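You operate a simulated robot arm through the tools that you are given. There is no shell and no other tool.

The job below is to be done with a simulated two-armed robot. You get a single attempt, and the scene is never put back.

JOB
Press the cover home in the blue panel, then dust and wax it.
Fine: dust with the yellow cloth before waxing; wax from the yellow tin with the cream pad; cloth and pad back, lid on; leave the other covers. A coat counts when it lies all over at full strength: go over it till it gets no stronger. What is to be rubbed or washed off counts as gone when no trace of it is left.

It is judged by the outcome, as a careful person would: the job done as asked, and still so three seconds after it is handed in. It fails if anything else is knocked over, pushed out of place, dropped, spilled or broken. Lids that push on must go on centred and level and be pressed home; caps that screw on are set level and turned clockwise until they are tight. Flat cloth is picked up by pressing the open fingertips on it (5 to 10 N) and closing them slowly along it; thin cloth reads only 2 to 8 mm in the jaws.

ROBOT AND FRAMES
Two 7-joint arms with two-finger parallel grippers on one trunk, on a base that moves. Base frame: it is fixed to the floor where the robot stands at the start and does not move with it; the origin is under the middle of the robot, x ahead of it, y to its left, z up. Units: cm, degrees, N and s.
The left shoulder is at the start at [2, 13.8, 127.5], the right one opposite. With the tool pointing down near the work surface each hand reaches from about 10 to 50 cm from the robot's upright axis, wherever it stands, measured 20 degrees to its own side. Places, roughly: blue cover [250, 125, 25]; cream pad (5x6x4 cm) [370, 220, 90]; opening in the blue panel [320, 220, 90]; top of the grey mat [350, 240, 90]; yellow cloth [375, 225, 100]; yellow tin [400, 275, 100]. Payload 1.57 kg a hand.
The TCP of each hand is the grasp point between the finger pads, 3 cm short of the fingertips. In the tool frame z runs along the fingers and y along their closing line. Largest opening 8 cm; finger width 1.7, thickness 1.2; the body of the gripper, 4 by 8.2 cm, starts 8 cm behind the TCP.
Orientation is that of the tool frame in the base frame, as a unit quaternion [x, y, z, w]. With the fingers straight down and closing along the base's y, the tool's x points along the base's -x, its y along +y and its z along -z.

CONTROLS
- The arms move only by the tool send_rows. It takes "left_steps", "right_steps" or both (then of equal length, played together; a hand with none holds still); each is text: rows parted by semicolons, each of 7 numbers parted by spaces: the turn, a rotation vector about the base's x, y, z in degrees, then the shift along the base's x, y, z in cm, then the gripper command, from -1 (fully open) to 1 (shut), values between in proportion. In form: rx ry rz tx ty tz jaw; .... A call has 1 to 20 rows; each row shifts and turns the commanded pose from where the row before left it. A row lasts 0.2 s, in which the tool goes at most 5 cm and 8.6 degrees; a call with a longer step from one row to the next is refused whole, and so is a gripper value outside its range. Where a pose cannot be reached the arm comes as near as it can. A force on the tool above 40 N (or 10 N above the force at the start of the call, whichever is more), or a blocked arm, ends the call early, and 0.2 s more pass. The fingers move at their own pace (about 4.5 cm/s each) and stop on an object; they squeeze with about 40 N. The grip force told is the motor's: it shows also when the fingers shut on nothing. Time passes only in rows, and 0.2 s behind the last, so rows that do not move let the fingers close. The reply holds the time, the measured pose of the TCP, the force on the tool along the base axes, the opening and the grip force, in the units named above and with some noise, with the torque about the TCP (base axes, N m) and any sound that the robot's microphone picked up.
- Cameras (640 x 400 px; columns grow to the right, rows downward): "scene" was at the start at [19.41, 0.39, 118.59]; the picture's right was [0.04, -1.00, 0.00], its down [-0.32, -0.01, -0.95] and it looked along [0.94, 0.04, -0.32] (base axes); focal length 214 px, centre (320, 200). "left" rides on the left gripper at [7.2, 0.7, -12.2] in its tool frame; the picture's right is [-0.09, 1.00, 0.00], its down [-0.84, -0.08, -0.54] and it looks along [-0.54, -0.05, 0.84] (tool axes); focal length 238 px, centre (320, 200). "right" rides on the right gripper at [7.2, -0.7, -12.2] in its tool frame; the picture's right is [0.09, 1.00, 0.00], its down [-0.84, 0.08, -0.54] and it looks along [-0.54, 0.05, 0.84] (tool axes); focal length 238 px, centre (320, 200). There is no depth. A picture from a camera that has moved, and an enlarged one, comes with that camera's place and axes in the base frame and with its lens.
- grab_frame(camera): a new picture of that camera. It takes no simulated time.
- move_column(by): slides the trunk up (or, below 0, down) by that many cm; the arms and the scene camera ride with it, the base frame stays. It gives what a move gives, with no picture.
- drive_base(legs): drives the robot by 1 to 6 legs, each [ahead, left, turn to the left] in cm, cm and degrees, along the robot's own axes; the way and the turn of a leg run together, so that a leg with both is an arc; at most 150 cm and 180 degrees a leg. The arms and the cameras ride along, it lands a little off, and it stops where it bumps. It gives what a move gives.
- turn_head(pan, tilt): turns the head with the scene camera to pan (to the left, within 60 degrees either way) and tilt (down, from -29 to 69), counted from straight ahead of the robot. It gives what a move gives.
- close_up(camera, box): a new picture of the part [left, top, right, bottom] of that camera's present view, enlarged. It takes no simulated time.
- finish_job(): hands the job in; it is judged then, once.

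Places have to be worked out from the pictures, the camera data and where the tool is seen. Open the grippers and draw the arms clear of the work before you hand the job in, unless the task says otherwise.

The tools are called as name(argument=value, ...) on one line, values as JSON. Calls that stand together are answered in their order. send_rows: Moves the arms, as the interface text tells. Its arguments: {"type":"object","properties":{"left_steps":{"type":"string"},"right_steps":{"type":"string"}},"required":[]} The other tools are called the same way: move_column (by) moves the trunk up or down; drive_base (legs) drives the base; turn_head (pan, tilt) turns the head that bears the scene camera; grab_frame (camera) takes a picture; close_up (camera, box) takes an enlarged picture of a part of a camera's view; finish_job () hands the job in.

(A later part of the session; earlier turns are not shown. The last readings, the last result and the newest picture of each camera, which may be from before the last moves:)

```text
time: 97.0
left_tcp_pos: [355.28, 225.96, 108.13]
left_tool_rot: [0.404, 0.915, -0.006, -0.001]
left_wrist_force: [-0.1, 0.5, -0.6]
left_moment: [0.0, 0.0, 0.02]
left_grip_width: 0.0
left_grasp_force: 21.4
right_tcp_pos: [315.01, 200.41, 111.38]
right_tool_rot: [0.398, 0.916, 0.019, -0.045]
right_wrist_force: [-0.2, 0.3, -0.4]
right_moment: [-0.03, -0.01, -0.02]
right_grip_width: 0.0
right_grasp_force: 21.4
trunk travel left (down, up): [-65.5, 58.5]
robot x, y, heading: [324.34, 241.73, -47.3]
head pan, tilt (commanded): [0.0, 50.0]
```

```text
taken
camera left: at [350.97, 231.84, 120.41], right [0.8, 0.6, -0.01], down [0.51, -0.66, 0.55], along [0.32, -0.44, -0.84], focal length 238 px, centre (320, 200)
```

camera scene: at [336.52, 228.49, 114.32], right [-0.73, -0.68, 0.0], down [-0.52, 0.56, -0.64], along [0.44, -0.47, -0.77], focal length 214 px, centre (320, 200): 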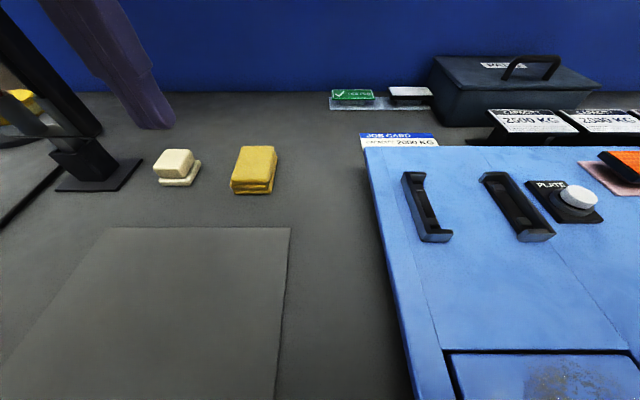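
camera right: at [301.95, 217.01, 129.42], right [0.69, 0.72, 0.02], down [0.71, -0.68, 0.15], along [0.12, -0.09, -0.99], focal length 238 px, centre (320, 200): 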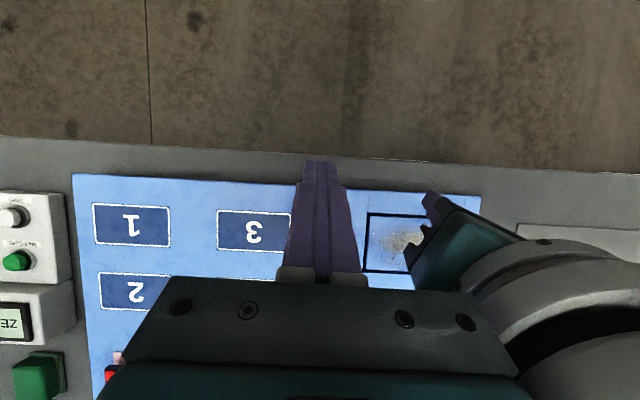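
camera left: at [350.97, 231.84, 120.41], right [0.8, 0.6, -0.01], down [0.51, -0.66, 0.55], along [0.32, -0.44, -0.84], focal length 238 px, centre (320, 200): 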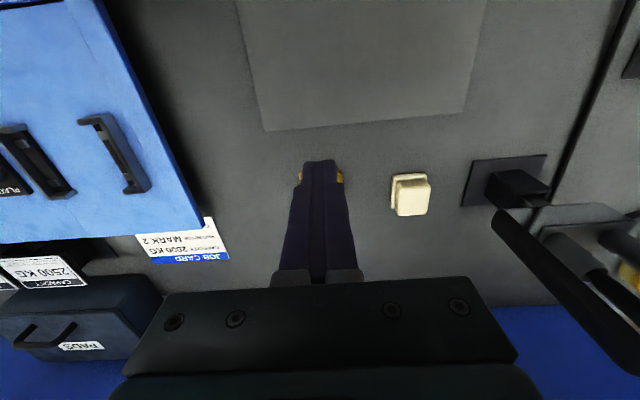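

Close-ups of cloth and pad to size them.

close_up(camera="scene", box=[130, 130, 300, 210])

send_rows(left_steps="0 0 0 -2 -1.8 0 -1; 0 0 0 -2 -1.8 0 -1; 0 0 0 0 0 0 -1; 0 0 0 0 0 0 -1; 0 0 0 0 0 0 -1")

grab_frame(camera="left")

```text
3.76 times, centred on (215, 170) of scene
camera zoom: at [336.52, 228.49, 114.32], right [-0.73, -0.68, 0.0], down [-0.52, 0.56, -0.64], along [0.44, -0.47, -0.77], focal length 807 px, centre (715, 313)
```

zoom: 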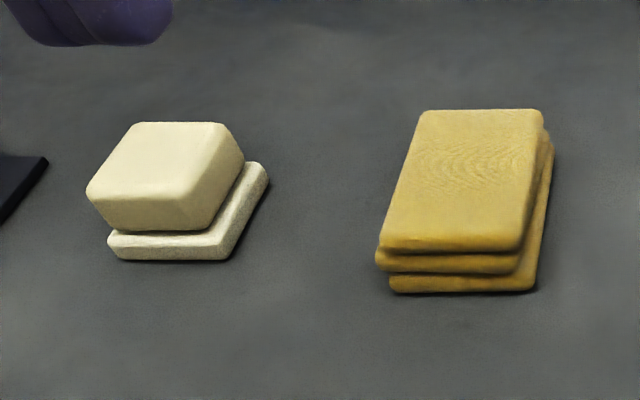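

```text
time: 98.2
left_tcp_pos: [351.18, 222.33, 108.26]
left_tool_rot: [0.404, 0.915, -0.007, -0.001]
left_wrist_force: [0.0, -0.2, -0.4]
left_moment: [0.0, -0.01, -0.02]
left_grip_width: 7.97
left_grasp_force: 0.0
right_tcp_pos: [315.0, 200.28, 111.4]
right_tool_rot: [0.399, 0.916, 0.019, -0.045]
right_wrist_force: [-0.3, 0.0, 0.1]
right_moment: [0.03, 0.01, 0.0]
right_grip_width: 0.02
right_grasp_force: 21.3
trunk travel left (down, up): [-65.5, 58.5]
robot x, y, heading: [324.54, 241.04, -46.9]
head pan, tilt (commanded): [0.0, 50.0]
```

```text
taken
camera left: at [346.89, 228.21, 120.5], right [0.8, 0.6, -0.01], down [0.51, -0.66, 0.55], along [0.32, -0.44, -0.84], focal length 238 px, centre (320, 200)
```

left: 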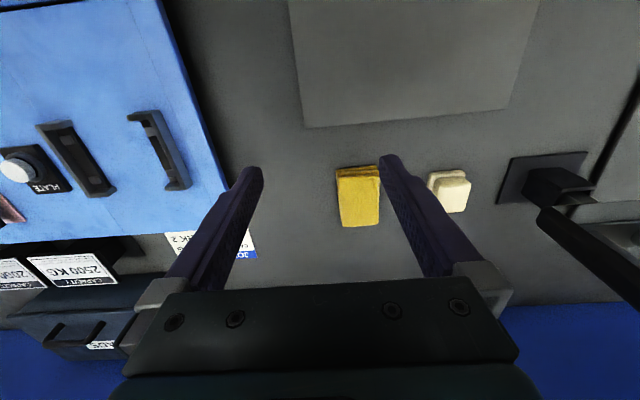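

The cloth is a folded stack about 5×8 cm, centred near [361.5, 216.9]; I'll grip its 5 cm width. Moving the open left hand over it.

send_rows(left_steps="0 0 0 2 -1.1 0 -1; 0 0 0 2.1 -1.1 0 -1; 0 0 0 2.1 -1.1 -1 -1; 0 0 0 2.1 -1.1 -2 -1; 0 0 0 2 -1 -3 -1; 0 0 0 0 0 -2 -1; 0 0 0 0 0 0 -1")

grab_frame(camera="left")

grab_frame(camera="scene")

```text
time: 99.8
left_tcp_pos: [361.63, 217.0, 100.35]
left_tool_rot: [0.405, 0.914, -0.007, -0.001]
left_wrist_force: [0.2, 0.0, 0.8]
left_moment: [-0.02, 0.0, -0.01]
left_grip_width: 7.99
left_grasp_force: 0.0
right_tcp_pos: [315.07, 200.26, 111.41]
right_tool_rot: [0.399, 0.916, 0.02, -0.045]
right_wrist_force: [-0.3, -0.1, -0.6]
right_moment: [-0.01, 0.0, 0.02]
right_grip_width: 0.0
right_grasp_force: 21.5
trunk travel left (down, up): [-65.5, 58.5]
robot x, y, heading: [324.3, 241.33, -47.3]
head pan, tilt (commanded): [0.0, 50.0]
```

```text
taken
camera left: at [357.32, 222.89, 112.48], right [0.8, 0.6, -0.01], down [0.51, -0.66, 0.55], along [0.32, -0.44, -0.84], focal length 238 px, centre (320, 200)
```

left: 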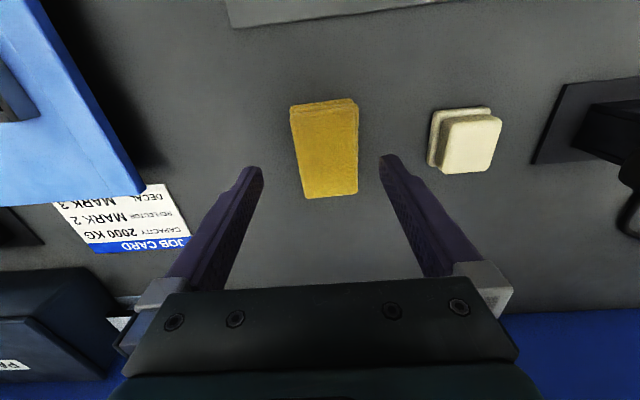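

```text
taken
camera scene: at [336.52, 228.49, 114.32], right [-0.73, -0.68, 0.0], down [-0.52, 0.56, -0.64], along [0.44, -0.47, -0.77], focal length 214 px, centre (320, 200)
```

scene: 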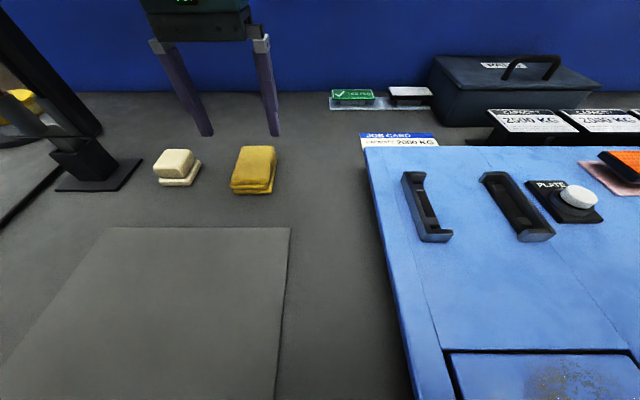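

Cloth centred at about [362.2, 217]. I shift slightly and descend astride it, feeling for the table.

send_rows(left_steps="0 0 0 0.6 0 -1 -1; 0 0 0 0 0 -2 -1; 0 0 0 0 0 -2 -1; 0 0 0 0 0 -0.8 -1; 0 0 0 0 0 -0.4 -1; 0 0 0 0 0 0 -1")

grab_frame(camera="left")

close_up(camera="scene", box=[130, 90, 330, 215])

```text
time: 101.2
left_tcp_pos: [362.1, 217.0, 94.12]
left_tool_rot: [0.404, 0.915, -0.007, -0.001]
left_wrist_force: [-0.2, 0.4, -0.2]
left_moment: [-0.03, -0.02, 0.02]
left_grip_width: 7.99
left_grasp_force: 0.2
right_tcp_pos: [314.94, 200.26, 111.46]
right_tool_rot: [0.399, 0.916, 0.02, -0.045]
right_wrist_force: [-0.7, 0.8, 0.2]
right_moment: [0.02, -0.02, 0.03]
right_grip_width: 0.01
right_grasp_force: 20.9
trunk travel left (down, up): [-65.5, 58.5]
robot x, y, heading: [324.81, 241.59, -46.9]
head pan, tilt (commanded): [0.0, 50.0]
```

```text
taken
camera left: at [357.94, 222.75, 106.27], right [0.8, 0.6, -0.01], down [0.51, -0.66, 0.55], along [0.32, -0.44, -0.84], focal length 238 px, centre (320, 200)
```

left: 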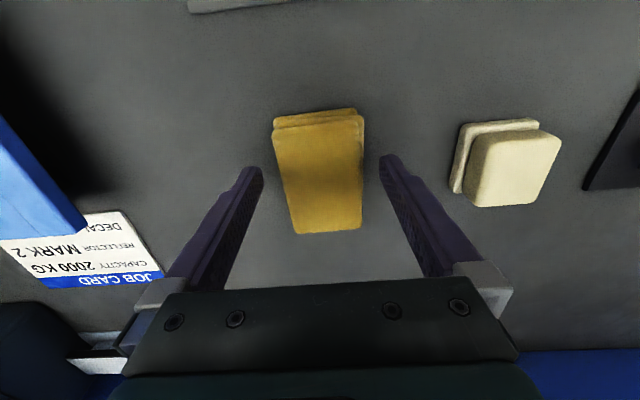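

```text
3.20 times, centred on (230, 152) of scene
camera zoom: at [336.52, 228.49, 114.32], right [-0.73, -0.68, 0.0], down [-0.52, 0.56, -0.64], along [0.44, -0.47, -0.77], focal length 686 px, centre (608, 352)
```

zoom: 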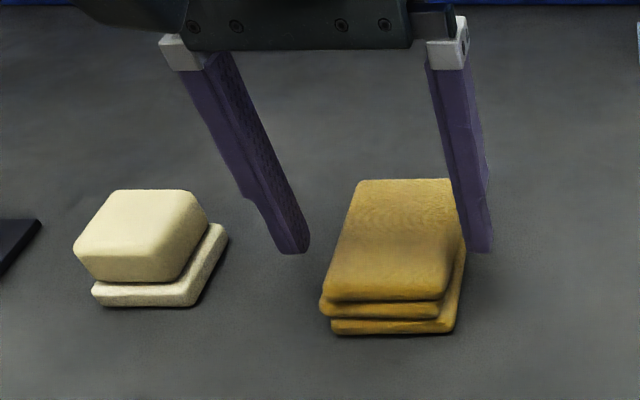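

Fingers straddle the cloth nicely. I continue down in small steps to feel the tabletop.

send_rows(left_steps="0 0 0 0 0 -0.4 -1; 0 0 0 0 0 -0.3 -1; 0 0 0 0 0 -0.2 -1; 0 0 0 0 0 -0.2 -1; 0 0 0 0 0 -0.15 -1; 0 0 0 0 0 -0.15 -1")

```text
time: 102.6
left_tcp_pos: [362.22, 217.07, 92.56]
left_tool_rot: [0.404, 0.915, -0.006, -0.001]
left_wrist_force: [-1.1, 0.2, -0.8]
left_moment: [0.02, 0.02, 0.01]
left_grip_width: 8.0
left_grasp_force: 0.1
right_tcp_pos: [314.98, 200.28, 111.37]
right_tool_rot: [0.399, 0.916, 0.019, -0.044]
right_wrist_force: [-0.2, 0.6, -0.3]
right_moment: [0.01, 0.02, 0.01]
right_grip_width: 0.0
right_grasp_force: 20.9
trunk travel left (down, up): [-65.5, 58.5]
robot x, y, heading: [324.26, 241.37, -47.1]
head pan, tilt (commanded): [0.0, 50.0]
```

No contact at tip z ≈ 89.6. I look at how deep the tips are.

close_up(camera="scene", box=[190, 110, 310, 200])

```text
4.44 times, centred on (250, 155) of scene
camera zoom: at [336.52, 228.49, 114.32], right [-0.73, -0.68, 0.0], down [-0.52, 0.56, -0.64], along [0.44, -0.47, -0.77], focal length 953 px, centre (631, 400)
```

zoom: 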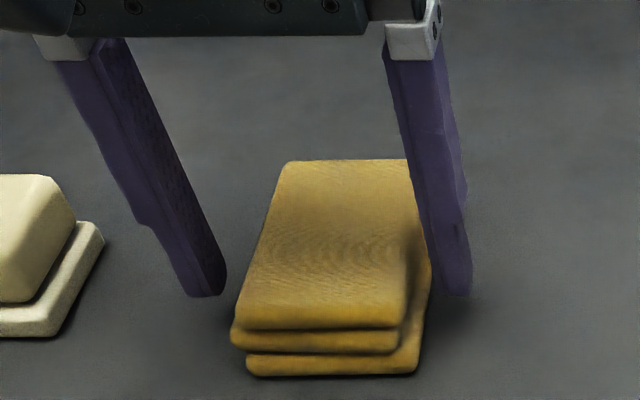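

Tips sit about a centimetre above the table, which leaves cloth protruding below the fingers for wiping. I nudge forward 0.8 cm to be at mid-length and close slowly.

send_rows(left_steps="0 0 0 0.55 -0.6 0 -1; 0 0 0 0 0 0 -0.5; 0 0 0 0 0 0 0; 0 0 0 0 0 0 0.3; 0 0 0 0 0 0 0.6; 0 0 0 0 0 0 1; 0 0 0 0 0 0 1; 0 0 0 0 0 0 1")

close_up(camera="scene", box=[190, 110, 310, 200])

```text
time: 104.4
left_tcp_pos: [362.74, 216.54, 92.63]
left_tool_rot: [0.404, 0.915, -0.006, 0.0]
left_wrist_force: [0.3, 0.3, 1.0]
left_moment: [0.02, 0.02, 0.02]
left_grip_width: 6.09
left_grasp_force: 40.0
right_tcp_pos: [315.01, 200.29, 111.39]
right_tool_rot: [0.4, 0.915, 0.02, -0.044]
right_wrist_force: [-0.2, 0.4, -0.1]
right_moment: [0.0, 0.02, 0.02]
right_grip_width: 0.0
right_grasp_force: 21.3
trunk travel left (down, up): [-65.5, 58.5]
robot x, y, heading: [324.57, 241.22, -47.2]
head pan, tilt (commanded): [0.0, 50.0]
```

```text
4.44 times, centred on (250, 155) of scene
camera zoom: at [336.52, 228.49, 114.32], right [-0.73, -0.68, 0.0], down [-0.52, 0.56, -0.64], along [0.44, -0.47, -0.77], focal length 953 px, centre (631, 400)
```

zoom: 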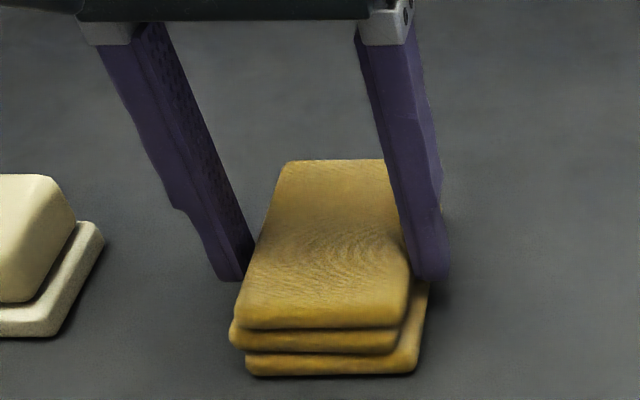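

Gripped at 6.1 cm, 40 N. (Place to return to: TCP [362.74, 216.54, 92.6].) I lift it.

send_rows(left_steps="0 0 0 0 0 0.5 1; 0 0 0 0 0 1 1; 0 0 0 -0.5 0.5 2 1; 0 0 0 -1 1 3 1; 0 0 0 -1.5 1.6 3 1; 0 0 0 -1.5 1.6 3 1; 0 0 0 0 0 0 1")

grab_frame(camera="scene")

grab_frame(camera="left")

```text
time: 106.0
left_tcp_pos: [358.3, 221.17, 105.04]
left_tool_rot: [0.405, 0.914, -0.006, -0.001]
left_wrist_force: [-0.1, -0.3, 0.0]
left_moment: [0.01, 0.0, -0.02]
left_grip_width: 6.05
left_grasp_force: 40.0
right_tcp_pos: [315.01, 200.47, 111.34]
right_tool_rot: [0.399, 0.915, 0.02, -0.044]
right_wrist_force: [0.3, -0.1, 0.2]
right_moment: [0.0, 0.02, -0.06]
right_grip_width: 0.02
right_grasp_force: 22.1
trunk travel left (down, up): [-65.5, 58.5]
robot x, y, heading: [324.5, 241.49, -47.0]
head pan, tilt (commanded): [0.0, 50.0]
```

```text
taken
camera scene: at [336.52, 228.49, 114.32], right [-0.73, -0.68, 0.0], down [-0.52, 0.56, -0.64], along [0.44, -0.47, -0.77], focal length 214 px, centre (320, 200)
```

scene: 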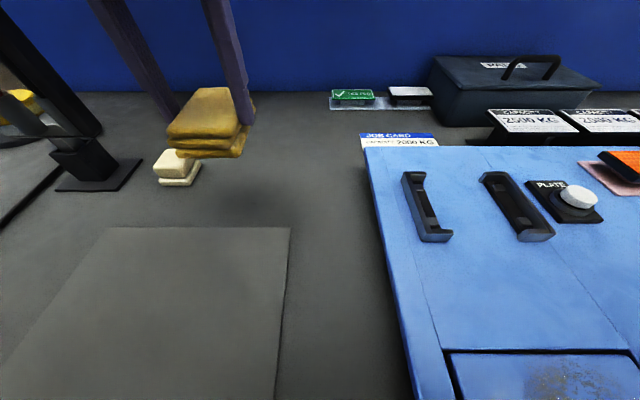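

```text
taken
camera left: at [354.01, 227.02, 117.34], right [0.8, 0.6, -0.01], down [0.51, -0.67, 0.54], along [0.32, -0.44, -0.84], focal length 238 px, centre (320, 200)
```

left: 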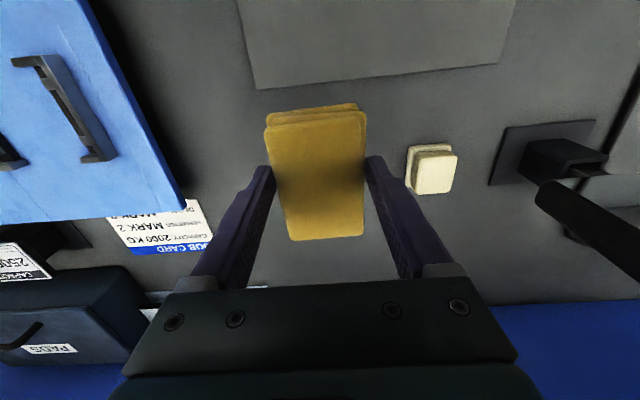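

The cloth is held firmly. I back off and drive right to the earlier stance for the cover, hands above everything on the way.

drive_base(legs=[[-23, 0, 0], [0, -27, 0]])

grab_frame(camera="scene")

grab_frame(camera="left")

```text
time: 109.2
left_tcp_pos: [323.25, 219.37, 105.13]
left_tool_rot: [0.403, 0.915, -0.007, -0.001]
left_wrist_force: [0.5, 0.8, -0.8]
left_moment: [0.0, 0.02, 0.0]
left_grip_width: 6.06
left_grasp_force: 40.2
right_tcp_pos: [279.93, 198.43, 111.36]
right_tool_rot: [0.399, 0.916, 0.019, -0.045]
right_wrist_force: [0.0, 0.1, -0.9]
right_moment: [0.01, -0.01, -0.01]
right_grip_width: 0.0
right_grasp_force: 21.1
trunk travel left (down, up): [-65.5, 58.5]
robot x, y, heading: [288.92, 239.84, -46.9]
head pan, tilt (commanded): [0.0, 50.0]
```

```text
taken
camera scene: at [301.39, 226.6, 114.32], right [-0.73, -0.68, 0.0], down [-0.52, 0.56, -0.64], along [0.44, -0.47, -0.77], focal length 214 px, centre (320, 200)
```

scene: 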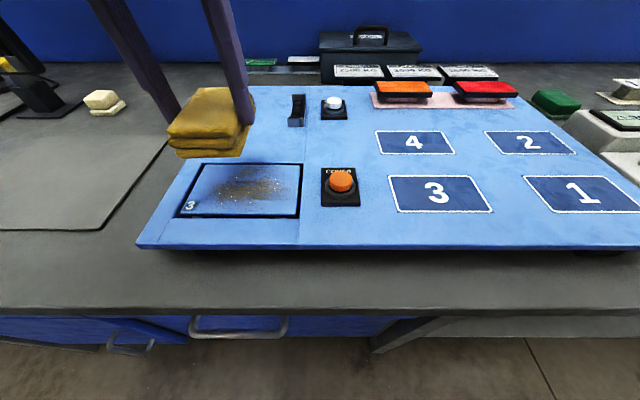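

```text
taken
camera left: at [318.91, 225.15, 117.32], right [0.8, 0.6, -0.01], down [0.51, -0.66, 0.55], along [0.32, -0.44, -0.84], focal length 238 px, centre (320, 200)
```

left: 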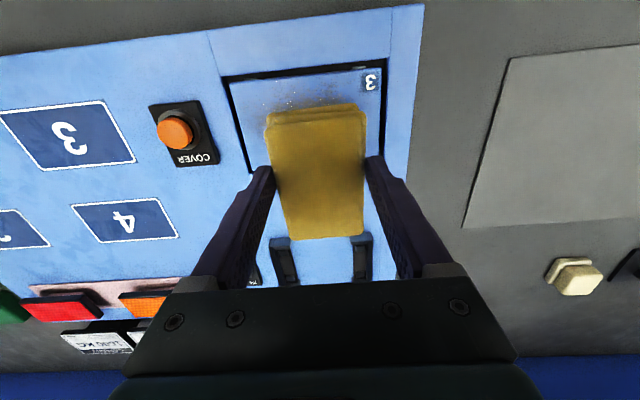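

The cloth hangs over the cover. I centre it and lower toward contact (expected around TCP z ≈ 98).

send_rows(left_steps="0 0 0 -0.9 0.1 -2 1; 0 0 0 -0.9 0.1 -2 1; 0 0 0 0 0 -1.5 1; 0 0 0 0 0 -0.6 1; 0 0 0 0 0 -0.4 1; 0 0 0 0 0 -0.2 1; 0 0 0 0 0 -0.2 1")

```text
time: 110.8
left_tcp_pos: [321.36, 219.49, 98.17]
left_tool_rot: [0.403, 0.915, -0.007, -0.002]
left_wrist_force: [0.5, 0.1, 0.0]
left_moment: [0.0, -0.02, 0.0]
left_grip_width: 6.08
left_grasp_force: 39.9
right_tcp_pos: [279.92, 198.34, 111.41]
right_tool_rot: [0.398, 0.916, 0.02, -0.045]
right_wrist_force: [0.5, 0.5, 0.4]
right_moment: [0.01, -0.01, -0.06]
right_grip_width: 0.0
right_grasp_force: 21.3
trunk travel left (down, up): [-65.5, 58.5]
robot x, y, heading: [289.36, 239.49, -47.0]
head pan, tilt (commanded): [0.0, 50.0]
```

Not touching yet; smaller steps down.

send_rows(left_steps="0 0 0 0 0 -0.15 1; 0 0 0 0 0 -0.15 1; 0 0 0 0 0 -0.15 1; 0 0 0 0 0 -0.15 1")

```text
time: 111.7
left_tcp_pos: [321.43, 219.29, 98.03]
left_tool_rot: [0.405, 0.914, -0.009, -0.001]
left_wrist_force: [-2.7, 3.7, 15.5]
left_moment: [0.79, 0.07, 0.11]
left_grip_width: 6.1
left_grasp_force: 39.3
right_tcp_pos: [280.01, 198.44, 111.37]
right_tool_rot: [0.397, 0.917, 0.02, -0.044]
right_wrist_force: [0.0, 1.1, 0.8]
right_moment: [0.01, 0.02, 0.0]
right_grip_width: 0.0
right_grasp_force: 21.1
trunk travel left (down, up): [-65.5, 58.5]
robot x, y, heading: [289.11, 239.74, -46.9]
head pan, tilt (commanded): [0.0, 50.0]
stopped in row 4 (left hand): the force on the tool passed its limit at 44 N (the readings are from after the stop); the commanded pose is now the measured one
```

Contact at TCP z ≈ 98.0 with ~15 N. I start wiping sideways along the cover's length.

send_rows(left_steps="0 0 0 1.1 1.02 0 1; 0 0 0 1.1 1.02 0 1; 0 0 0 1.1 1.02 0 1; 0 0 0 -1.1 -1.02 0 1; 0 0 0 -1.1 -1.02 0 1; 0 0 0 -1.1 -1.02 0 1; 0 0 0 -1.1 -1.02 0 1; 0 0 0 -1.1 -1.02 0 1; 0 0 0 -1.1 -1.02 0 1; 0 0 0 1.1 1.02 0 1; 0 0 0 1.1 1.02 0 1; 0 0 0 1.1 1.02 0 1")

grab_frame(camera="scene")

grab_frame(camera="left")

```text
time: 114.3
left_tcp_pos: [321.29, 219.23, 98.04]
left_tool_rot: [0.406, 0.914, -0.01, 0.0]
left_wrist_force: [-4.7, -6.3, 19.0]
left_moment: [-0.06, -0.4, -0.21]
left_grip_width: 6.09
left_grasp_force: 39.6
right_tcp_pos: [279.98, 198.23, 111.43]
right_tool_rot: [0.398, 0.916, 0.019, -0.044]
right_wrist_force: [0.0, -0.7, -0.5]
right_moment: [-0.02, 0.01, 0.03]
right_grip_width: 0.01
right_grasp_force: 21.3
trunk travel left (down, up): [-65.5, 58.5]
robot x, y, heading: [288.88, 239.88, -47.0]
head pan, tilt (commanded): [0.0, 50.0]
```

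```text
taken
camera scene: at [301.41, 226.46, 114.34], right [-0.73, -0.68, 0.0], down [-0.52, 0.56, -0.64], along [0.44, -0.47, -0.77], focal length 214 px, centre (320, 200)
```

scene: 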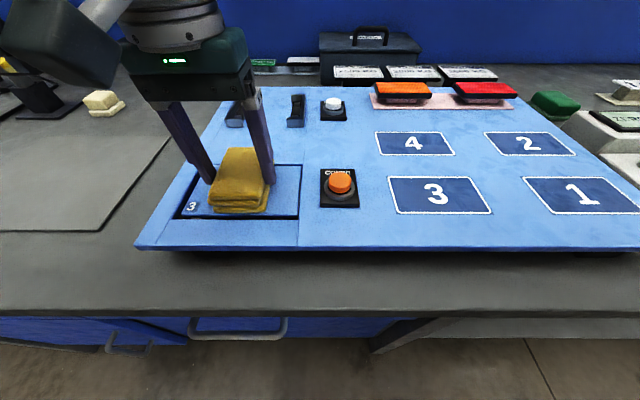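

```text
taken
camera left: at [317.1, 225.22, 110.18], right [0.8, 0.6, -0.02], down [0.51, -0.66, 0.55], along [0.32, -0.45, -0.84], focal length 238 px, centre (320, 200)
```

left: 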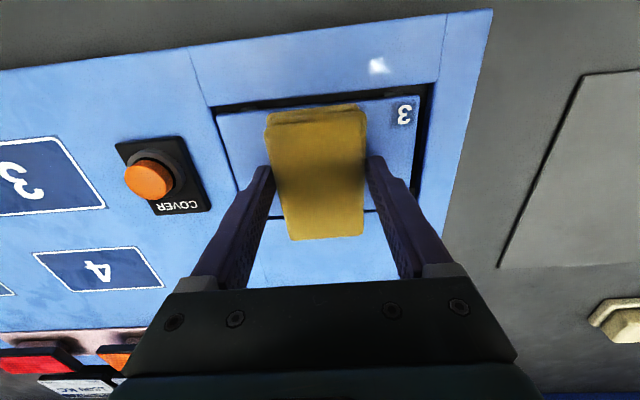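

The dust under the first strokes is going. I sweep again at slightly nearer and farther offsets to cover the whole plate.

send_rows(left_steps="0 0 0 -0.8 0.85 0 1; 0 0 0 1.15 1.06 0 1; 0 0 0 1.15 1.06 0 1; 0 0 0 1.15 1.06 0 1; 0 0 0 -1.15 -1.06 0 1; 0 0 0 -1.15 -1.06 0 1; 0 0 0 -1.15 -1.06 0 1; 0 0 0 -1.15 -1.06 0 1; 0 0 0 -1.15 -1.06 0 1; 0 0 0 -1.15 -1.06 0 1; 0 0 0 1.4 -1.5 0 1; 0 0 0 1.15 1.06 0 1; 0 0 0 1.15 1.06 0 1; 0 0 0 1.15 1.06 0 1; 0 0 0 1.15 1.06 0 1; 0 0 0 1.15 1.06 0 1; 0 0 0 1.15 1.06 0 1; 0 0 0 -1.15 -1.06 0 1; 0 0 0 -1.15 -1.06 0 1; 0 0 0 -1.15 -1.06 0 1")

```text
time: 118.5
left_tcp_pos: [322.0, 218.81, 98.15]
left_tool_rot: [0.403, 0.915, -0.007, -0.002]
left_wrist_force: [2.8, 1.6, 8.6]
left_moment: [0.31, -0.26, 0.08]
left_grip_width: 6.07
left_grasp_force: 40.0
right_tcp_pos: [280.15, 198.38, 111.29]
right_tool_rot: [0.398, 0.916, 0.021, -0.044]
right_wrist_force: [-0.5, -0.6, 0.1]
right_moment: [-0.01, -0.01, 0.02]
right_grip_width: 0.01
right_grasp_force: 21.0
trunk travel left (down, up): [-65.5, 58.5]
robot x, y, heading: [289.42, 239.52, -47.1]
head pan, tilt (commanded): [0.0, 50.0]
```

I lift the cloth aside to the left and inspect the cover for remaining dust.

send_rows(left_steps="0 0 0 0 0 1 1; 0 0 0 1 1 2.5 1; 0 0 0 2.5 2.3 3 1; 0 0 0 2.5 2.3 1 1; 0 0 0 2.5 2.3 0 1; 0 0 0 2 1.9 0 1; 0 0 0 0 0 0 1")

close_up(camera="scene", box=[170, 150, 330, 250])

close_up(camera="left", box=[60, 40, 320, 240])

```text
time: 120.1
left_tcp_pos: [332.37, 228.79, 105.38]
left_tool_rot: [0.403, 0.915, -0.01, 0.0]
left_wrist_force: [0.5, 0.0, -0.1]
left_moment: [-0.02, 0.03, 0.0]
left_grip_width: 6.09
left_grasp_force: 40.0
right_tcp_pos: [279.95, 198.4, 111.36]
right_tool_rot: [0.398, 0.916, 0.019, -0.044]
right_wrist_force: [-0.5, 0.1, -0.1]
right_moment: [-0.03, 0.02, -0.01]
right_grip_width: 0.0
right_grasp_force: 21.3
trunk travel left (down, up): [-65.5, 58.5]
robot x, y, heading: [288.97, 239.48, -47.1]
head pan, tilt (commanded): [0.0, 50.0]
```

```text
4.00 times, centred on (250, 200) of scene
camera zoom: at [301.38, 226.62, 114.32], right [-0.73, -0.68, 0.0], down [-0.52, 0.56, -0.64], along [0.44, -0.47, -0.77], focal length 858 px, centre (600, 200)
```

zoom: 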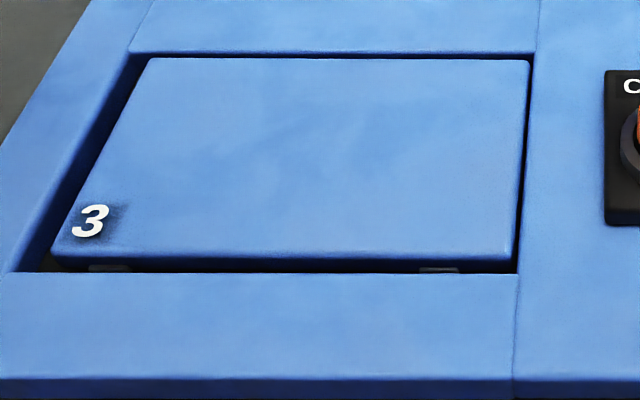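

```text
2.00 times, centred on (190, 140) of left
camera zoom: at [328.2, 234.69, 117.53], right [0.8, 0.6, -0.02], down [0.51, -0.66, 0.55], along [0.32, -0.45, -0.84], focal length 477 px, centre (580, 320)
```

zoom: 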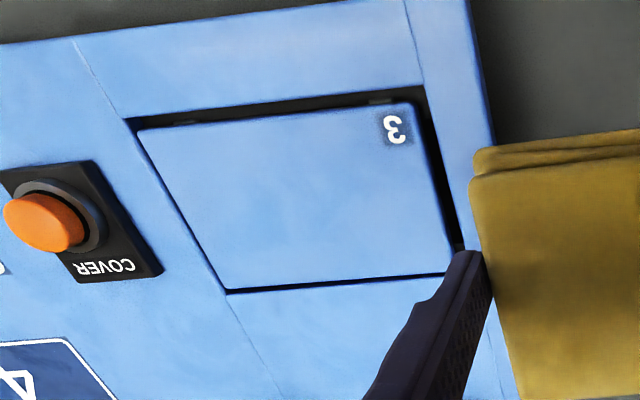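

The cover is clean of dust. I bring the cloth back in front of the body (still high) before driving to return it.

send_rows(left_steps="0 0 0 -2.6 -2.2 0 1; 0 0 0 -2.6 -2.2 0 1; 0 0 0 -2.6 -2 0 1; 0 0 0 -2.6 -1.9 0 1; 0 0 0 0 0 0 1")

```text
time: 121.3
left_tcp_pos: [321.73, 220.16, 105.74]
left_tool_rot: [0.403, 0.915, -0.01, -0.001]
left_wrist_force: [0.2, -0.2, -0.6]
left_moment: [0.0, -0.01, 0.01]
left_grip_width: 6.1
left_grasp_force: 39.3
right_tcp_pos: [279.97, 198.37, 111.42]
right_tool_rot: [0.398, 0.916, 0.019, -0.045]
right_wrist_force: [0.6, 0.1, 0.9]
right_moment: [0.01, 0.03, -0.03]
right_grip_width: 0.0
right_grasp_force: 21.1
trunk travel left (down, up): [-65.5, 58.5]
robot x, y, heading: [288.96, 239.8, -46.9]
head pan, tilt (commanded): [0.0, 50.0]
```

Now drive left and forward to the cloth's place.

drive_base(legs=[[0, 27, 0], [23, 0, 0]])

grab_frame(camera="scene")

```text
time: 124.6
left_tcp_pos: [357.02, 221.34, 105.71]
left_tool_rot: [0.406, 0.914, -0.009, -0.001]
left_wrist_force: [0.2, -0.2, -0.4]
left_moment: [0.04, 0.01, -0.01]
left_grip_width: 6.1
left_grasp_force: 40.2
right_tcp_pos: [315.1, 199.63, 111.36]
right_tool_rot: [0.4, 0.915, 0.019, -0.045]
right_wrist_force: [0.5, 0.5, 0.3]
right_moment: [0.01, 0.01, -0.01]
right_grip_width: 0.02
right_grasp_force: 20.7
trunk travel left (down, up): [-65.5, 58.5]
robot x, y, heading: [324.46, 241.07, -47.3]
head pan, tilt (commanded): [0.0, 50.0]
```

```text
taken
camera scene: at [336.56, 227.86, 114.32], right [-0.73, -0.68, 0.0], down [-0.52, 0.56, -0.64], along [0.44, -0.47, -0.77], focal length 214 px, centre (320, 200)
```

scene: 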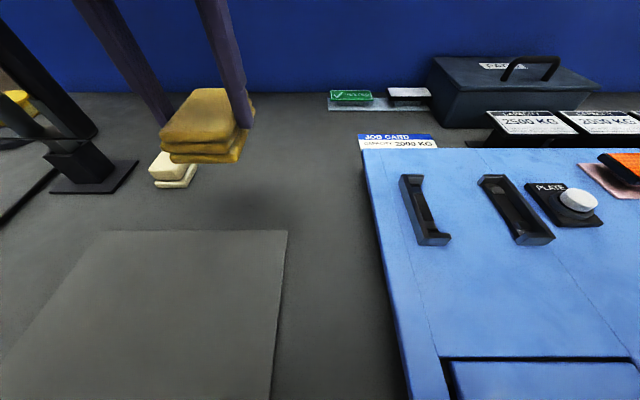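

Lining up over the cloth's original place and descending.

send_rows(left_steps="0 0 0 1.9 -1.6 0 1; 0 0 0 1.9 -1.6 0 1; 0 0 0 1.9 -1.6 -1 1; 0 0 0 0 0 -3 1; 0 0 0 0 0 -3 1; 0 0 0 0 0 -3 1; 0 0 0 0 0 -1.5 1; 0 0 0 0 0 -0.5 1; 0 0 0 0 0 -0.3 1; 0 0 0 0 0 -0.2 1; 0 0 0 0 0 0 1")

```text
time: 127.0
left_tcp_pos: [362.63, 216.82, 93.17]
left_tool_rot: [0.406, 0.914, -0.009, -0.001]
left_wrist_force: [0.3, 0.4, -0.6]
left_moment: [-0.01, 0.0, 0.04]
left_grip_width: 6.09
left_grasp_force: 39.7
right_tcp_pos: [315.03, 199.66, 111.32]
right_tool_rot: [0.401, 0.915, 0.019, -0.045]
right_wrist_force: [0.5, 0.3, -0.6]
right_moment: [0.0, -0.01, 0.0]
right_grip_width: 0.0
right_grasp_force: 21.1
trunk travel left (down, up): [-65.5, 58.5]
robot x, y, heading: [324.55, 240.79, -47.2]
head pan, tilt (commanded): [0.0, 50.0]
```

Almost down. Small steps until it touches.

send_rows(left_steps="0 0 0 0.1 -0.2 -0.2 1; 0 0 0 0 0 -0.15 1; 0 0 0 0 0 -0.1 1; 0 0 0 0 0 -0.1 1; 0 0 0 0 0 0 1")

```text
time: 128.2
left_tcp_pos: [362.73, 216.39, 92.66]
left_tool_rot: [0.406, 0.914, -0.009, -0.001]
left_wrist_force: [-0.4, 0.2, 1.1]
left_moment: [0.02, -0.01, 0.02]
left_grip_width: 6.09
left_grasp_force: 40.3
right_tcp_pos: [315.09, 199.78, 111.41]
right_tool_rot: [0.4, 0.915, 0.019, -0.045]
right_wrist_force: [1.1, 0.3, 0.3]
right_moment: [-0.01, 0.02, -0.02]
right_grip_width: 0.0
right_grasp_force: 21.4
trunk travel left (down, up): [-65.5, 58.5]
robot x, y, heading: [324.51, 240.83, -47.1]
head pan, tilt (commanded): [0.0, 50.0]
```

Height equals the pick-up height. One more tiny step to confirm contact, then open.

send_rows(left_steps="0 0 0 0 0 -0.1 1; 0 0 0 0 0 0 1")

```text
time: 128.8
left_tcp_pos: [362.75, 216.41, 92.44]
left_tool_rot: [0.406, 0.914, -0.009, -0.002]
left_wrist_force: [-4.6, 3.0, 14.7]
left_moment: [0.37, -0.15, 0.13]
left_grip_width: 6.08
left_grasp_force: 40.2
right_tcp_pos: [315.03, 199.64, 111.46]
right_tool_rot: [0.399, 0.916, 0.018, -0.044]
right_wrist_force: [0.8, 0.2, -0.2]
right_moment: [0.04, 0.02, 0.01]
right_grip_width: 0.0
right_grasp_force: 20.8
trunk travel left (down, up): [-65.5, 58.5]
robot x, y, heading: [324.03, 240.82, -47.1]
head pan, tilt (commanded): [0.0, 50.0]
```

Contact (14.7 N). I ease up 0.1 and open the fingers, then rise.

send_rows(left_steps="0 0 0 0 0 0.1 1; 0 0 0 0 0 0 0.5; 0 0 0 0 0 0 0; 0 0 0 0 0 0 -0.5; 0 0 0 0 0 0 -1; 0 0 0 0 0 0 -1; 0 0 0 0 0 1 -1; 0 0 0 0 0 2 -1; 0 0 0 0 0 3 -1; 0 0 0 0 0 3 -1; 0 0 0 0 0 3 -1; 0 0 0 0 0 0 -1")

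grab_frame(camera="scene")

grab_frame(camera="left")

```text
time: 131.4
left_tcp_pos: [362.95, 216.31, 104.82]
left_tool_rot: [0.405, 0.914, -0.008, -0.001]
left_wrist_force: [-0.4, -0.4, -0.2]
left_moment: [0.0, -0.01, -0.02]
left_grip_width: 7.99
left_grasp_force: 0.1
right_tcp_pos: [315.03, 199.71, 111.32]
right_tool_rot: [0.4, 0.915, 0.02, -0.044]
right_wrist_force: [0.3, -0.3, -0.8]
right_moment: [0.01, -0.02, -0.01]
right_grip_width: 0.0
right_grasp_force: 20.5
trunk travel left (down, up): [-65.5, 58.5]
robot x, y, heading: [324.53, 241.01, -47.4]
head pan, tilt (commanded): [0.0, 50.0]
```

```text
taken
camera scene: at [336.56, 227.86, 114.32], right [-0.73, -0.68, 0.0], down [-0.52, 0.56, -0.64], along [0.44, -0.47, -0.77], focal length 214 px, centre (320, 200)
```

scene: 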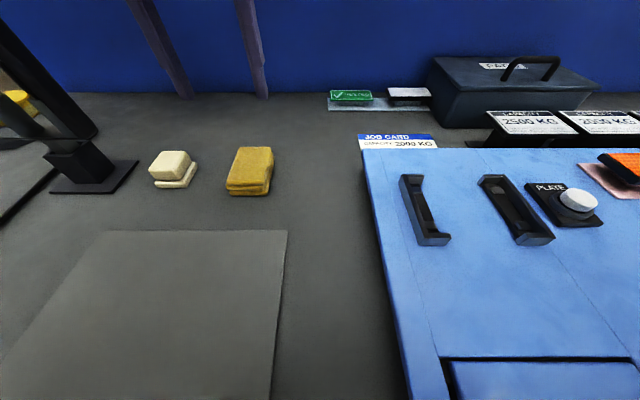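

```text
taken
camera left: at [358.74, 222.24, 116.95], right [0.8, 0.6, -0.02], down [0.51, -0.66, 0.55], along [0.32, -0.45, -0.84], focal length 238 px, centre (320, 200)
```

left: 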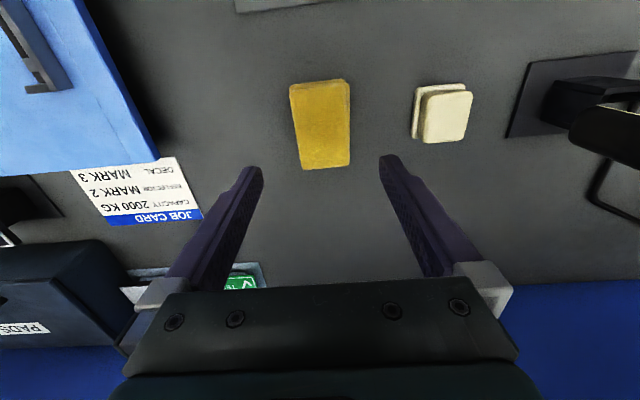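

Cloth is back where it was. Next the tin at the bench's left end. I raise the trunk for clearance, back off, and drive left to look at it.

move_column(by=15)

drive_base(legs=[[-38, 0, 0], [0, 60, 0]])

grab_frame(camera="scene")

grab_frame(camera="left")

```text
time: 133.1
left_tcp_pos: [362.96, 216.23, 119.65]
left_tool_rot: [0.405, 0.914, -0.009, -0.002]
left_wrist_force: [-0.2, -0.3, 0.5]
left_moment: [0.03, -0.01, 0.01]
left_grip_width: 7.99
left_grasp_force: 0.1
right_tcp_pos: [315.12, 199.64, 126.46]
right_tool_rot: [0.399, 0.916, 0.019, -0.044]
right_wrist_force: [-0.5, 0.3, 0.8]
right_moment: [0.03, -0.01, -0.01]
right_grip_width: 0.0
right_grasp_force: 21.6
trunk travel left (down, up): [-80.5, 43.5]
robot x, y, heading: [324.64, 240.58, -47.2]
head pan, tilt (commanded): [0.0, 50.0]
```

```text
time: 138.4
left_tcp_pos: [380.93, 283.69, 119.71]
left_tool_rot: [0.406, 0.914, -0.009, -0.001]
left_wrist_force: [0.2, -0.2, 0.3]
left_moment: [-0.02, 0.01, -0.02]
left_grip_width: 7.96
left_grasp_force: 0.1
right_tcp_pos: [333.07, 267.3, 126.4]
right_tool_rot: [0.401, 0.915, 0.02, -0.044]
right_wrist_force: [-0.4, 0.1, -0.3]
right_moment: [0.0, 0.02, 0.0]
right_grip_width: 0.0
right_grasp_force: 21.0
trunk travel left (down, up): [-80.5, 43.5]
robot x, y, heading: [342.63, 308.24, -47.3]
head pan, tilt (commanded): [0.0, 50.0]
```

```text
taken
camera scene: at [354.71, 295.37, 129.32], right [-0.74, -0.68, 0.0], down [-0.52, 0.56, -0.64], along [0.44, -0.47, -0.77], focal length 214 px, centre (320, 200)
```

scene: 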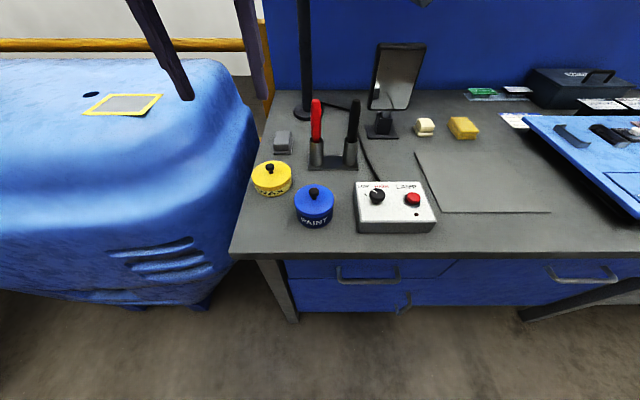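

```text
taken
camera left: at [376.87, 289.69, 131.9], right [0.8, 0.6, -0.02], down [0.51, -0.67, 0.55], along [0.32, -0.45, -0.84], focal length 238 px, centre (320, 200)
```

left: 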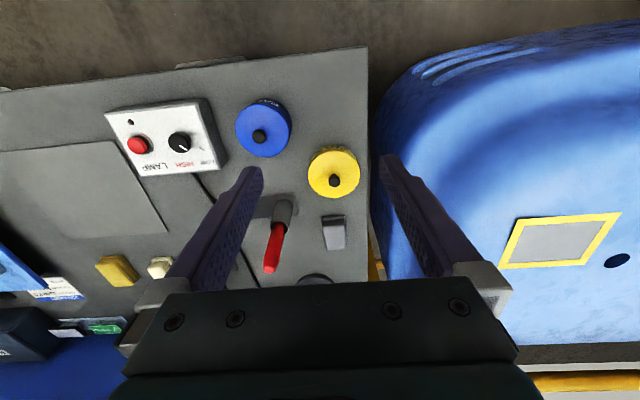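

The yellow tin's knob is at about [389.9, 275.2]. Close-up on the tins.

close_up(camera="scene", box=[230, 140, 350, 240])

close_up(camera="left", box=[220, 90, 380, 210])

```text
4.00 times, centred on (290, 190) of scene
camera zoom: at [354.71, 295.37, 129.32], right [-0.74, -0.68, 0.0], down [-0.52, 0.56, -0.64], along [0.44, -0.47, -0.77], focal length 858 px, centre (440, 240)
```

zoom: 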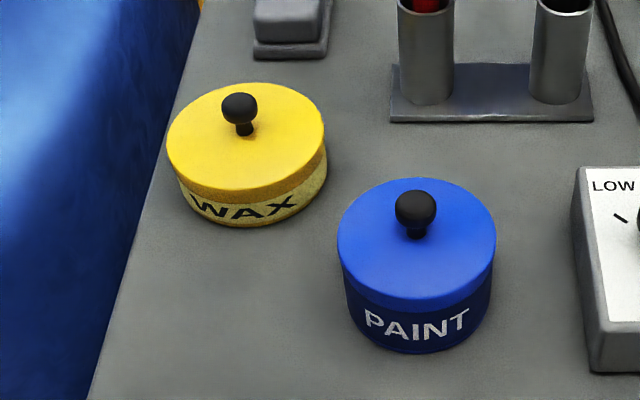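

```text
3.33 times, centred on (300, 150) of left
camera zoom: at [376.87, 289.69, 131.9], right [0.8, 0.6, -0.02], down [0.51, -0.67, 0.55], along [0.32, -0.45, -0.84], focal length 794 px, centre (387, 367)
```

zoom: 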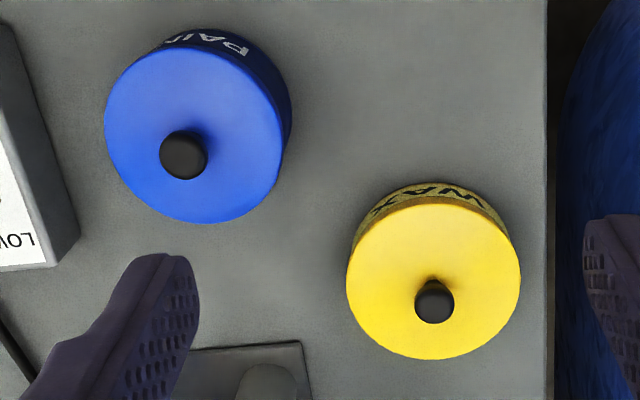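

It's a slip-on lid with a ball knob. I drive 17 cm forward so the tin is within comfortable reach of the left arm, hands kept high.

drive_base(legs=[[17, 0, 0]])

grab_frame(camera="scene")

grab_frame(camera="left")

```text
time: 139.9
left_tcp_pos: [392.55, 271.23, 119.75]
left_tool_rot: [0.408, 0.913, -0.009, -0.001]
left_wrist_force: [-0.7, -0.3, -0.5]
left_moment: [-0.05, 0.03, -0.01]
left_grip_width: 8.0
left_grasp_force: 0.0
right_tcp_pos: [344.59, 254.7, 126.4]
right_tool_rot: [0.401, 0.915, 0.019, -0.045]
right_wrist_force: [0.3, -0.3, 0.0]
right_moment: [0.0, -0.02, 0.0]
right_grip_width: 0.0
right_grasp_force: 21.8
trunk travel left (down, up): [-80.5, 43.5]
robot x, y, heading: [354.31, 295.85, -47.4]
head pan, tilt (commanded): [0.0, 50.0]
```

```text
taken
camera scene: at [366.25, 282.81, 129.32], right [-0.74, -0.68, 0.0], down [-0.52, 0.56, -0.64], along [0.44, -0.47, -0.77], focal length 214 px, centre (320, 200)
```

scene: 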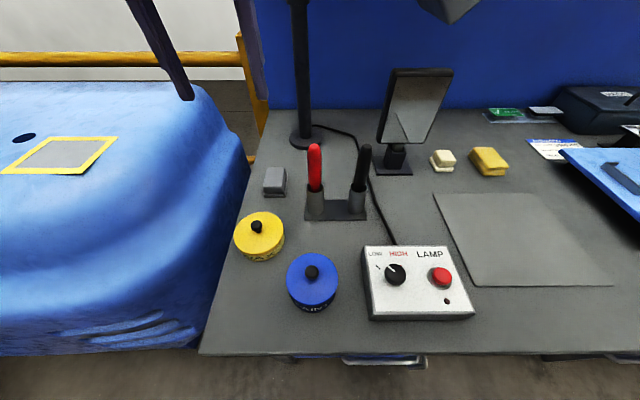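

```text
taken
camera left: at [388.4, 277.11, 131.89], right [0.8, 0.6, -0.02], down [0.51, -0.67, 0.55], along [0.32, -0.45, -0.84], focal length 238 px, centre (320, 200)
```

left: 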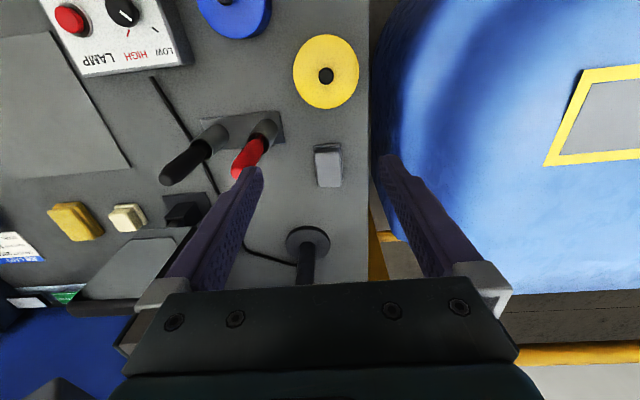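

Knob at about [390.1, 274.8]. I move the left hand above it with the fingers half open, then will lower the trunk.

send_rows(left_steps="0 0 0 -0.8 1.2 0 0; 0 0 0 -0.8 1.2 0 0; 0 0 0 -0.85 1.17 0 0; 0 0 0 0 0 0 0; 0 0 0 0 0 0 0")

move_column(by=-10)

grab_frame(camera="left")

grab_frame(camera="scene")

```text
time: 141.1
left_tcp_pos: [390.22, 274.6, 119.63]
left_tool_rot: [0.408, 0.913, -0.008, -0.002]
left_wrist_force: [0.1, 0.3, -0.5]
left_moment: [-0.01, 0.02, 0.01]
left_grip_width: 4.0
left_grasp_force: 0.0
right_tcp_pos: [344.67, 254.75, 126.35]
right_tool_rot: [0.403, 0.914, 0.02, -0.045]
right_wrist_force: [-0.6, -0.3, 0.5]
right_moment: [0.02, 0.01, 0.02]
right_grip_width: 0.0
right_grasp_force: 21.3
trunk travel left (down, up): [-80.5, 43.5]
robot x, y, heading: [354.19, 295.52, -47.2]
head pan, tilt (commanded): [0.0, 50.0]
```

```text
time: 142.4
left_tcp_pos: [390.23, 274.65, 109.7]
left_tool_rot: [0.408, 0.913, -0.009, -0.001]
left_wrist_force: [-0.8, 0.2, -0.1]
left_moment: [0.0, 0.0, -0.02]
left_grip_width: 4.03
left_grasp_force: 0.1
right_tcp_pos: [344.67, 254.74, 116.49]
right_tool_rot: [0.401, 0.915, 0.019, -0.044]
right_wrist_force: [0.4, -0.1, -0.1]
right_moment: [0.0, 0.03, 0.0]
right_grip_width: 0.03
right_grasp_force: 21.4
trunk travel left (down, up): [-70.5, 53.5]
robot x, y, heading: [354.08, 295.85, -47.4]
head pan, tilt (commanded): [0.0, 50.0]
```

```text
taken
camera left: at [386.08, 280.63, 121.91], right [0.8, 0.6, -0.02], down [0.51, -0.67, 0.55], along [0.32, -0.45, -0.84], focal length 238 px, centre (320, 200)
```

left: 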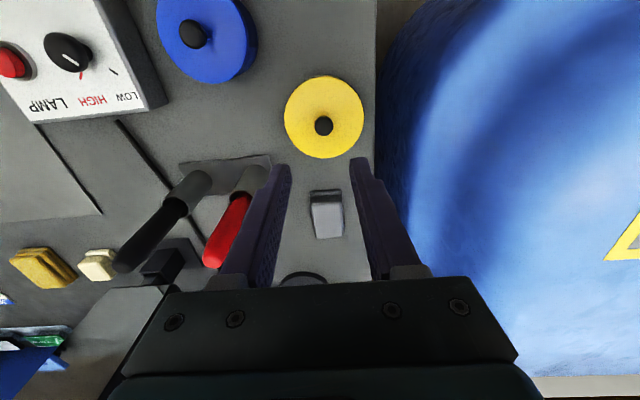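

```text
taken
camera scene: at [366.25, 282.8, 119.32], right [-0.74, -0.68, 0.0], down [-0.52, 0.56, -0.64], along [0.44, -0.47, -0.77], focal length 214 px, centre (320, 200)
```

scene: 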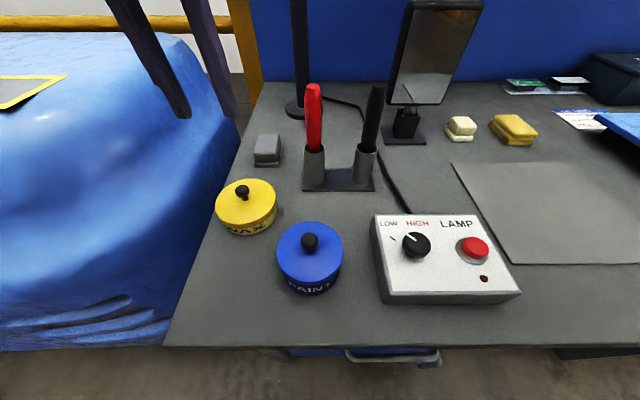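

Triangulated knob centre ≈ [390.5, 274.8, 95.2]. I adjust by a few millimetres and descend to just above it.

send_rows(left_steps="0 0 0 0.3 0.15 -2 0; 0 0 0 0 0 -3 0; 0 0 0 0 0 -3 0; 0 0 0 0 0 -2 0; 0 0 0 0 0 0 0")

grab_frame(camera="left")

close_up(camera="scene", box=[190, 130, 310, 250])

```text
time: 143.7
left_tcp_pos: [390.63, 274.86, 99.9]
left_tool_rot: [0.407, 0.913, -0.008, -0.002]
left_wrist_force: [0.1, 0.1, -0.3]
left_moment: [-0.04, 0.01, 0.02]
left_grip_width: 4.01
left_grasp_force: 0.0
right_tcp_pos: [344.64, 254.71, 116.38]
right_tool_rot: [0.402, 0.914, 0.02, -0.045]
right_wrist_force: [-0.6, 0.1, -0.5]
right_moment: [0.01, 0.01, 0.02]
right_grip_width: 0.0
right_grasp_force: 21.5
trunk travel left (down, up): [-70.5, 53.5]
robot x, y, heading: [354.29, 295.83, -47.2]
head pan, tilt (commanded): [0.0, 50.0]
```

```text
taken
camera left: at [386.41, 280.88, 111.97], right [0.8, 0.6, -0.02], down [0.51, -0.67, 0.55], along [0.32, -0.45, -0.84], focal length 238 px, centre (320, 200)
```

left: 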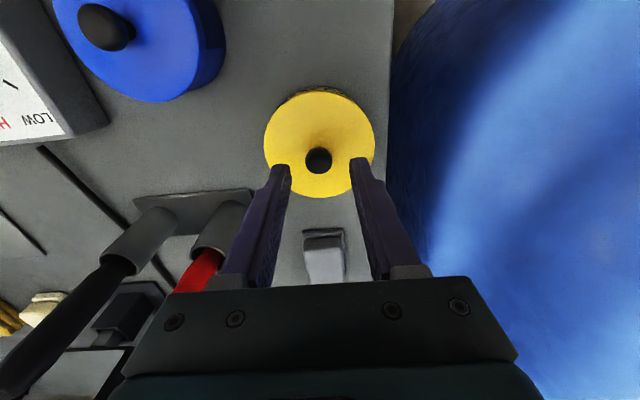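

```text
3.33 times, centred on (250, 190) of scene
camera zoom: at [366.25, 282.8, 119.32], right [-0.74, -0.68, 0.0], down [-0.52, 0.56, -0.64], along [0.44, -0.47, -0.77], focal length 715 px, centre (553, 233)
```

zoom: 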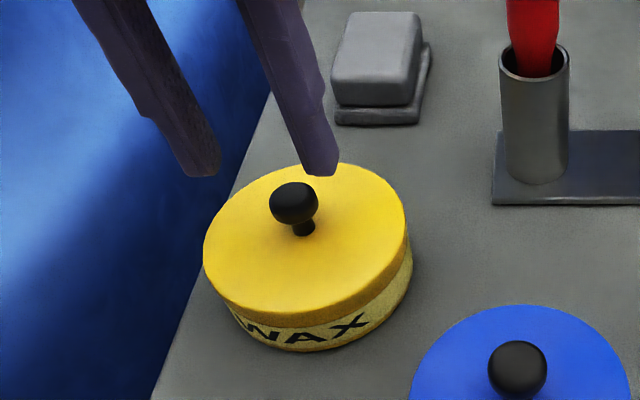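

Knob is right on the hand's axis. I go down around it carefully.

send_rows(left_steps="0 0 0 0 0 -1.5 0; 0 0 0 0 0 -1 0; 0 0 0 0 0 -0.4 0; 0 0 0 0 0 -0.3 0; 0 0 0 0 0 0 0")

close_up(camera="scene", box=[190, 130, 310, 250])

```text
time: 144.8
left_tcp_pos: [390.54, 274.99, 96.4]
left_tool_rot: [0.406, 0.914, -0.008, -0.002]
left_wrist_force: [-0.5, 0.3, 0.2]
left_moment: [-0.02, 0.01, -0.01]
left_grip_width: 4.01
left_grasp_force: 0.1
right_tcp_pos: [344.59, 254.72, 116.38]
right_tool_rot: [0.402, 0.915, 0.02, -0.045]
right_wrist_force: [-0.8, 0.0, 0.6]
right_moment: [0.01, -0.01, 0.02]
right_grip_width: 0.01
right_grasp_force: 21.3
trunk travel left (down, up): [-70.5, 53.5]
robot x, y, heading: [354.05, 295.39, -47.5]
head pan, tilt (commanded): [0.0, 50.0]
```

```text
3.33 times, centred on (250, 190) of scene
camera zoom: at [366.25, 282.8, 119.32], right [-0.74, -0.68, 0.0], down [-0.52, 0.56, -0.64], along [0.44, -0.47, -0.77], focal length 715 px, centre (553, 233)
```

zoom: 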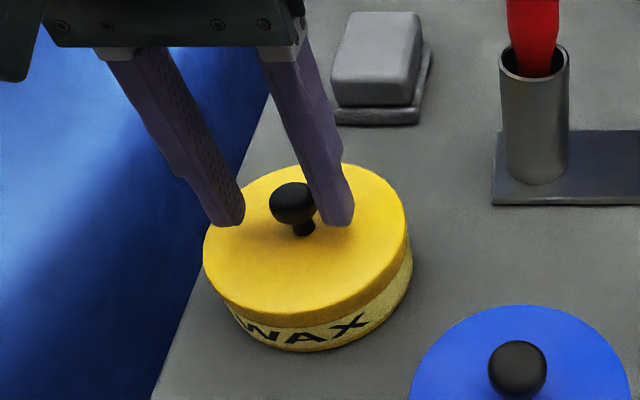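

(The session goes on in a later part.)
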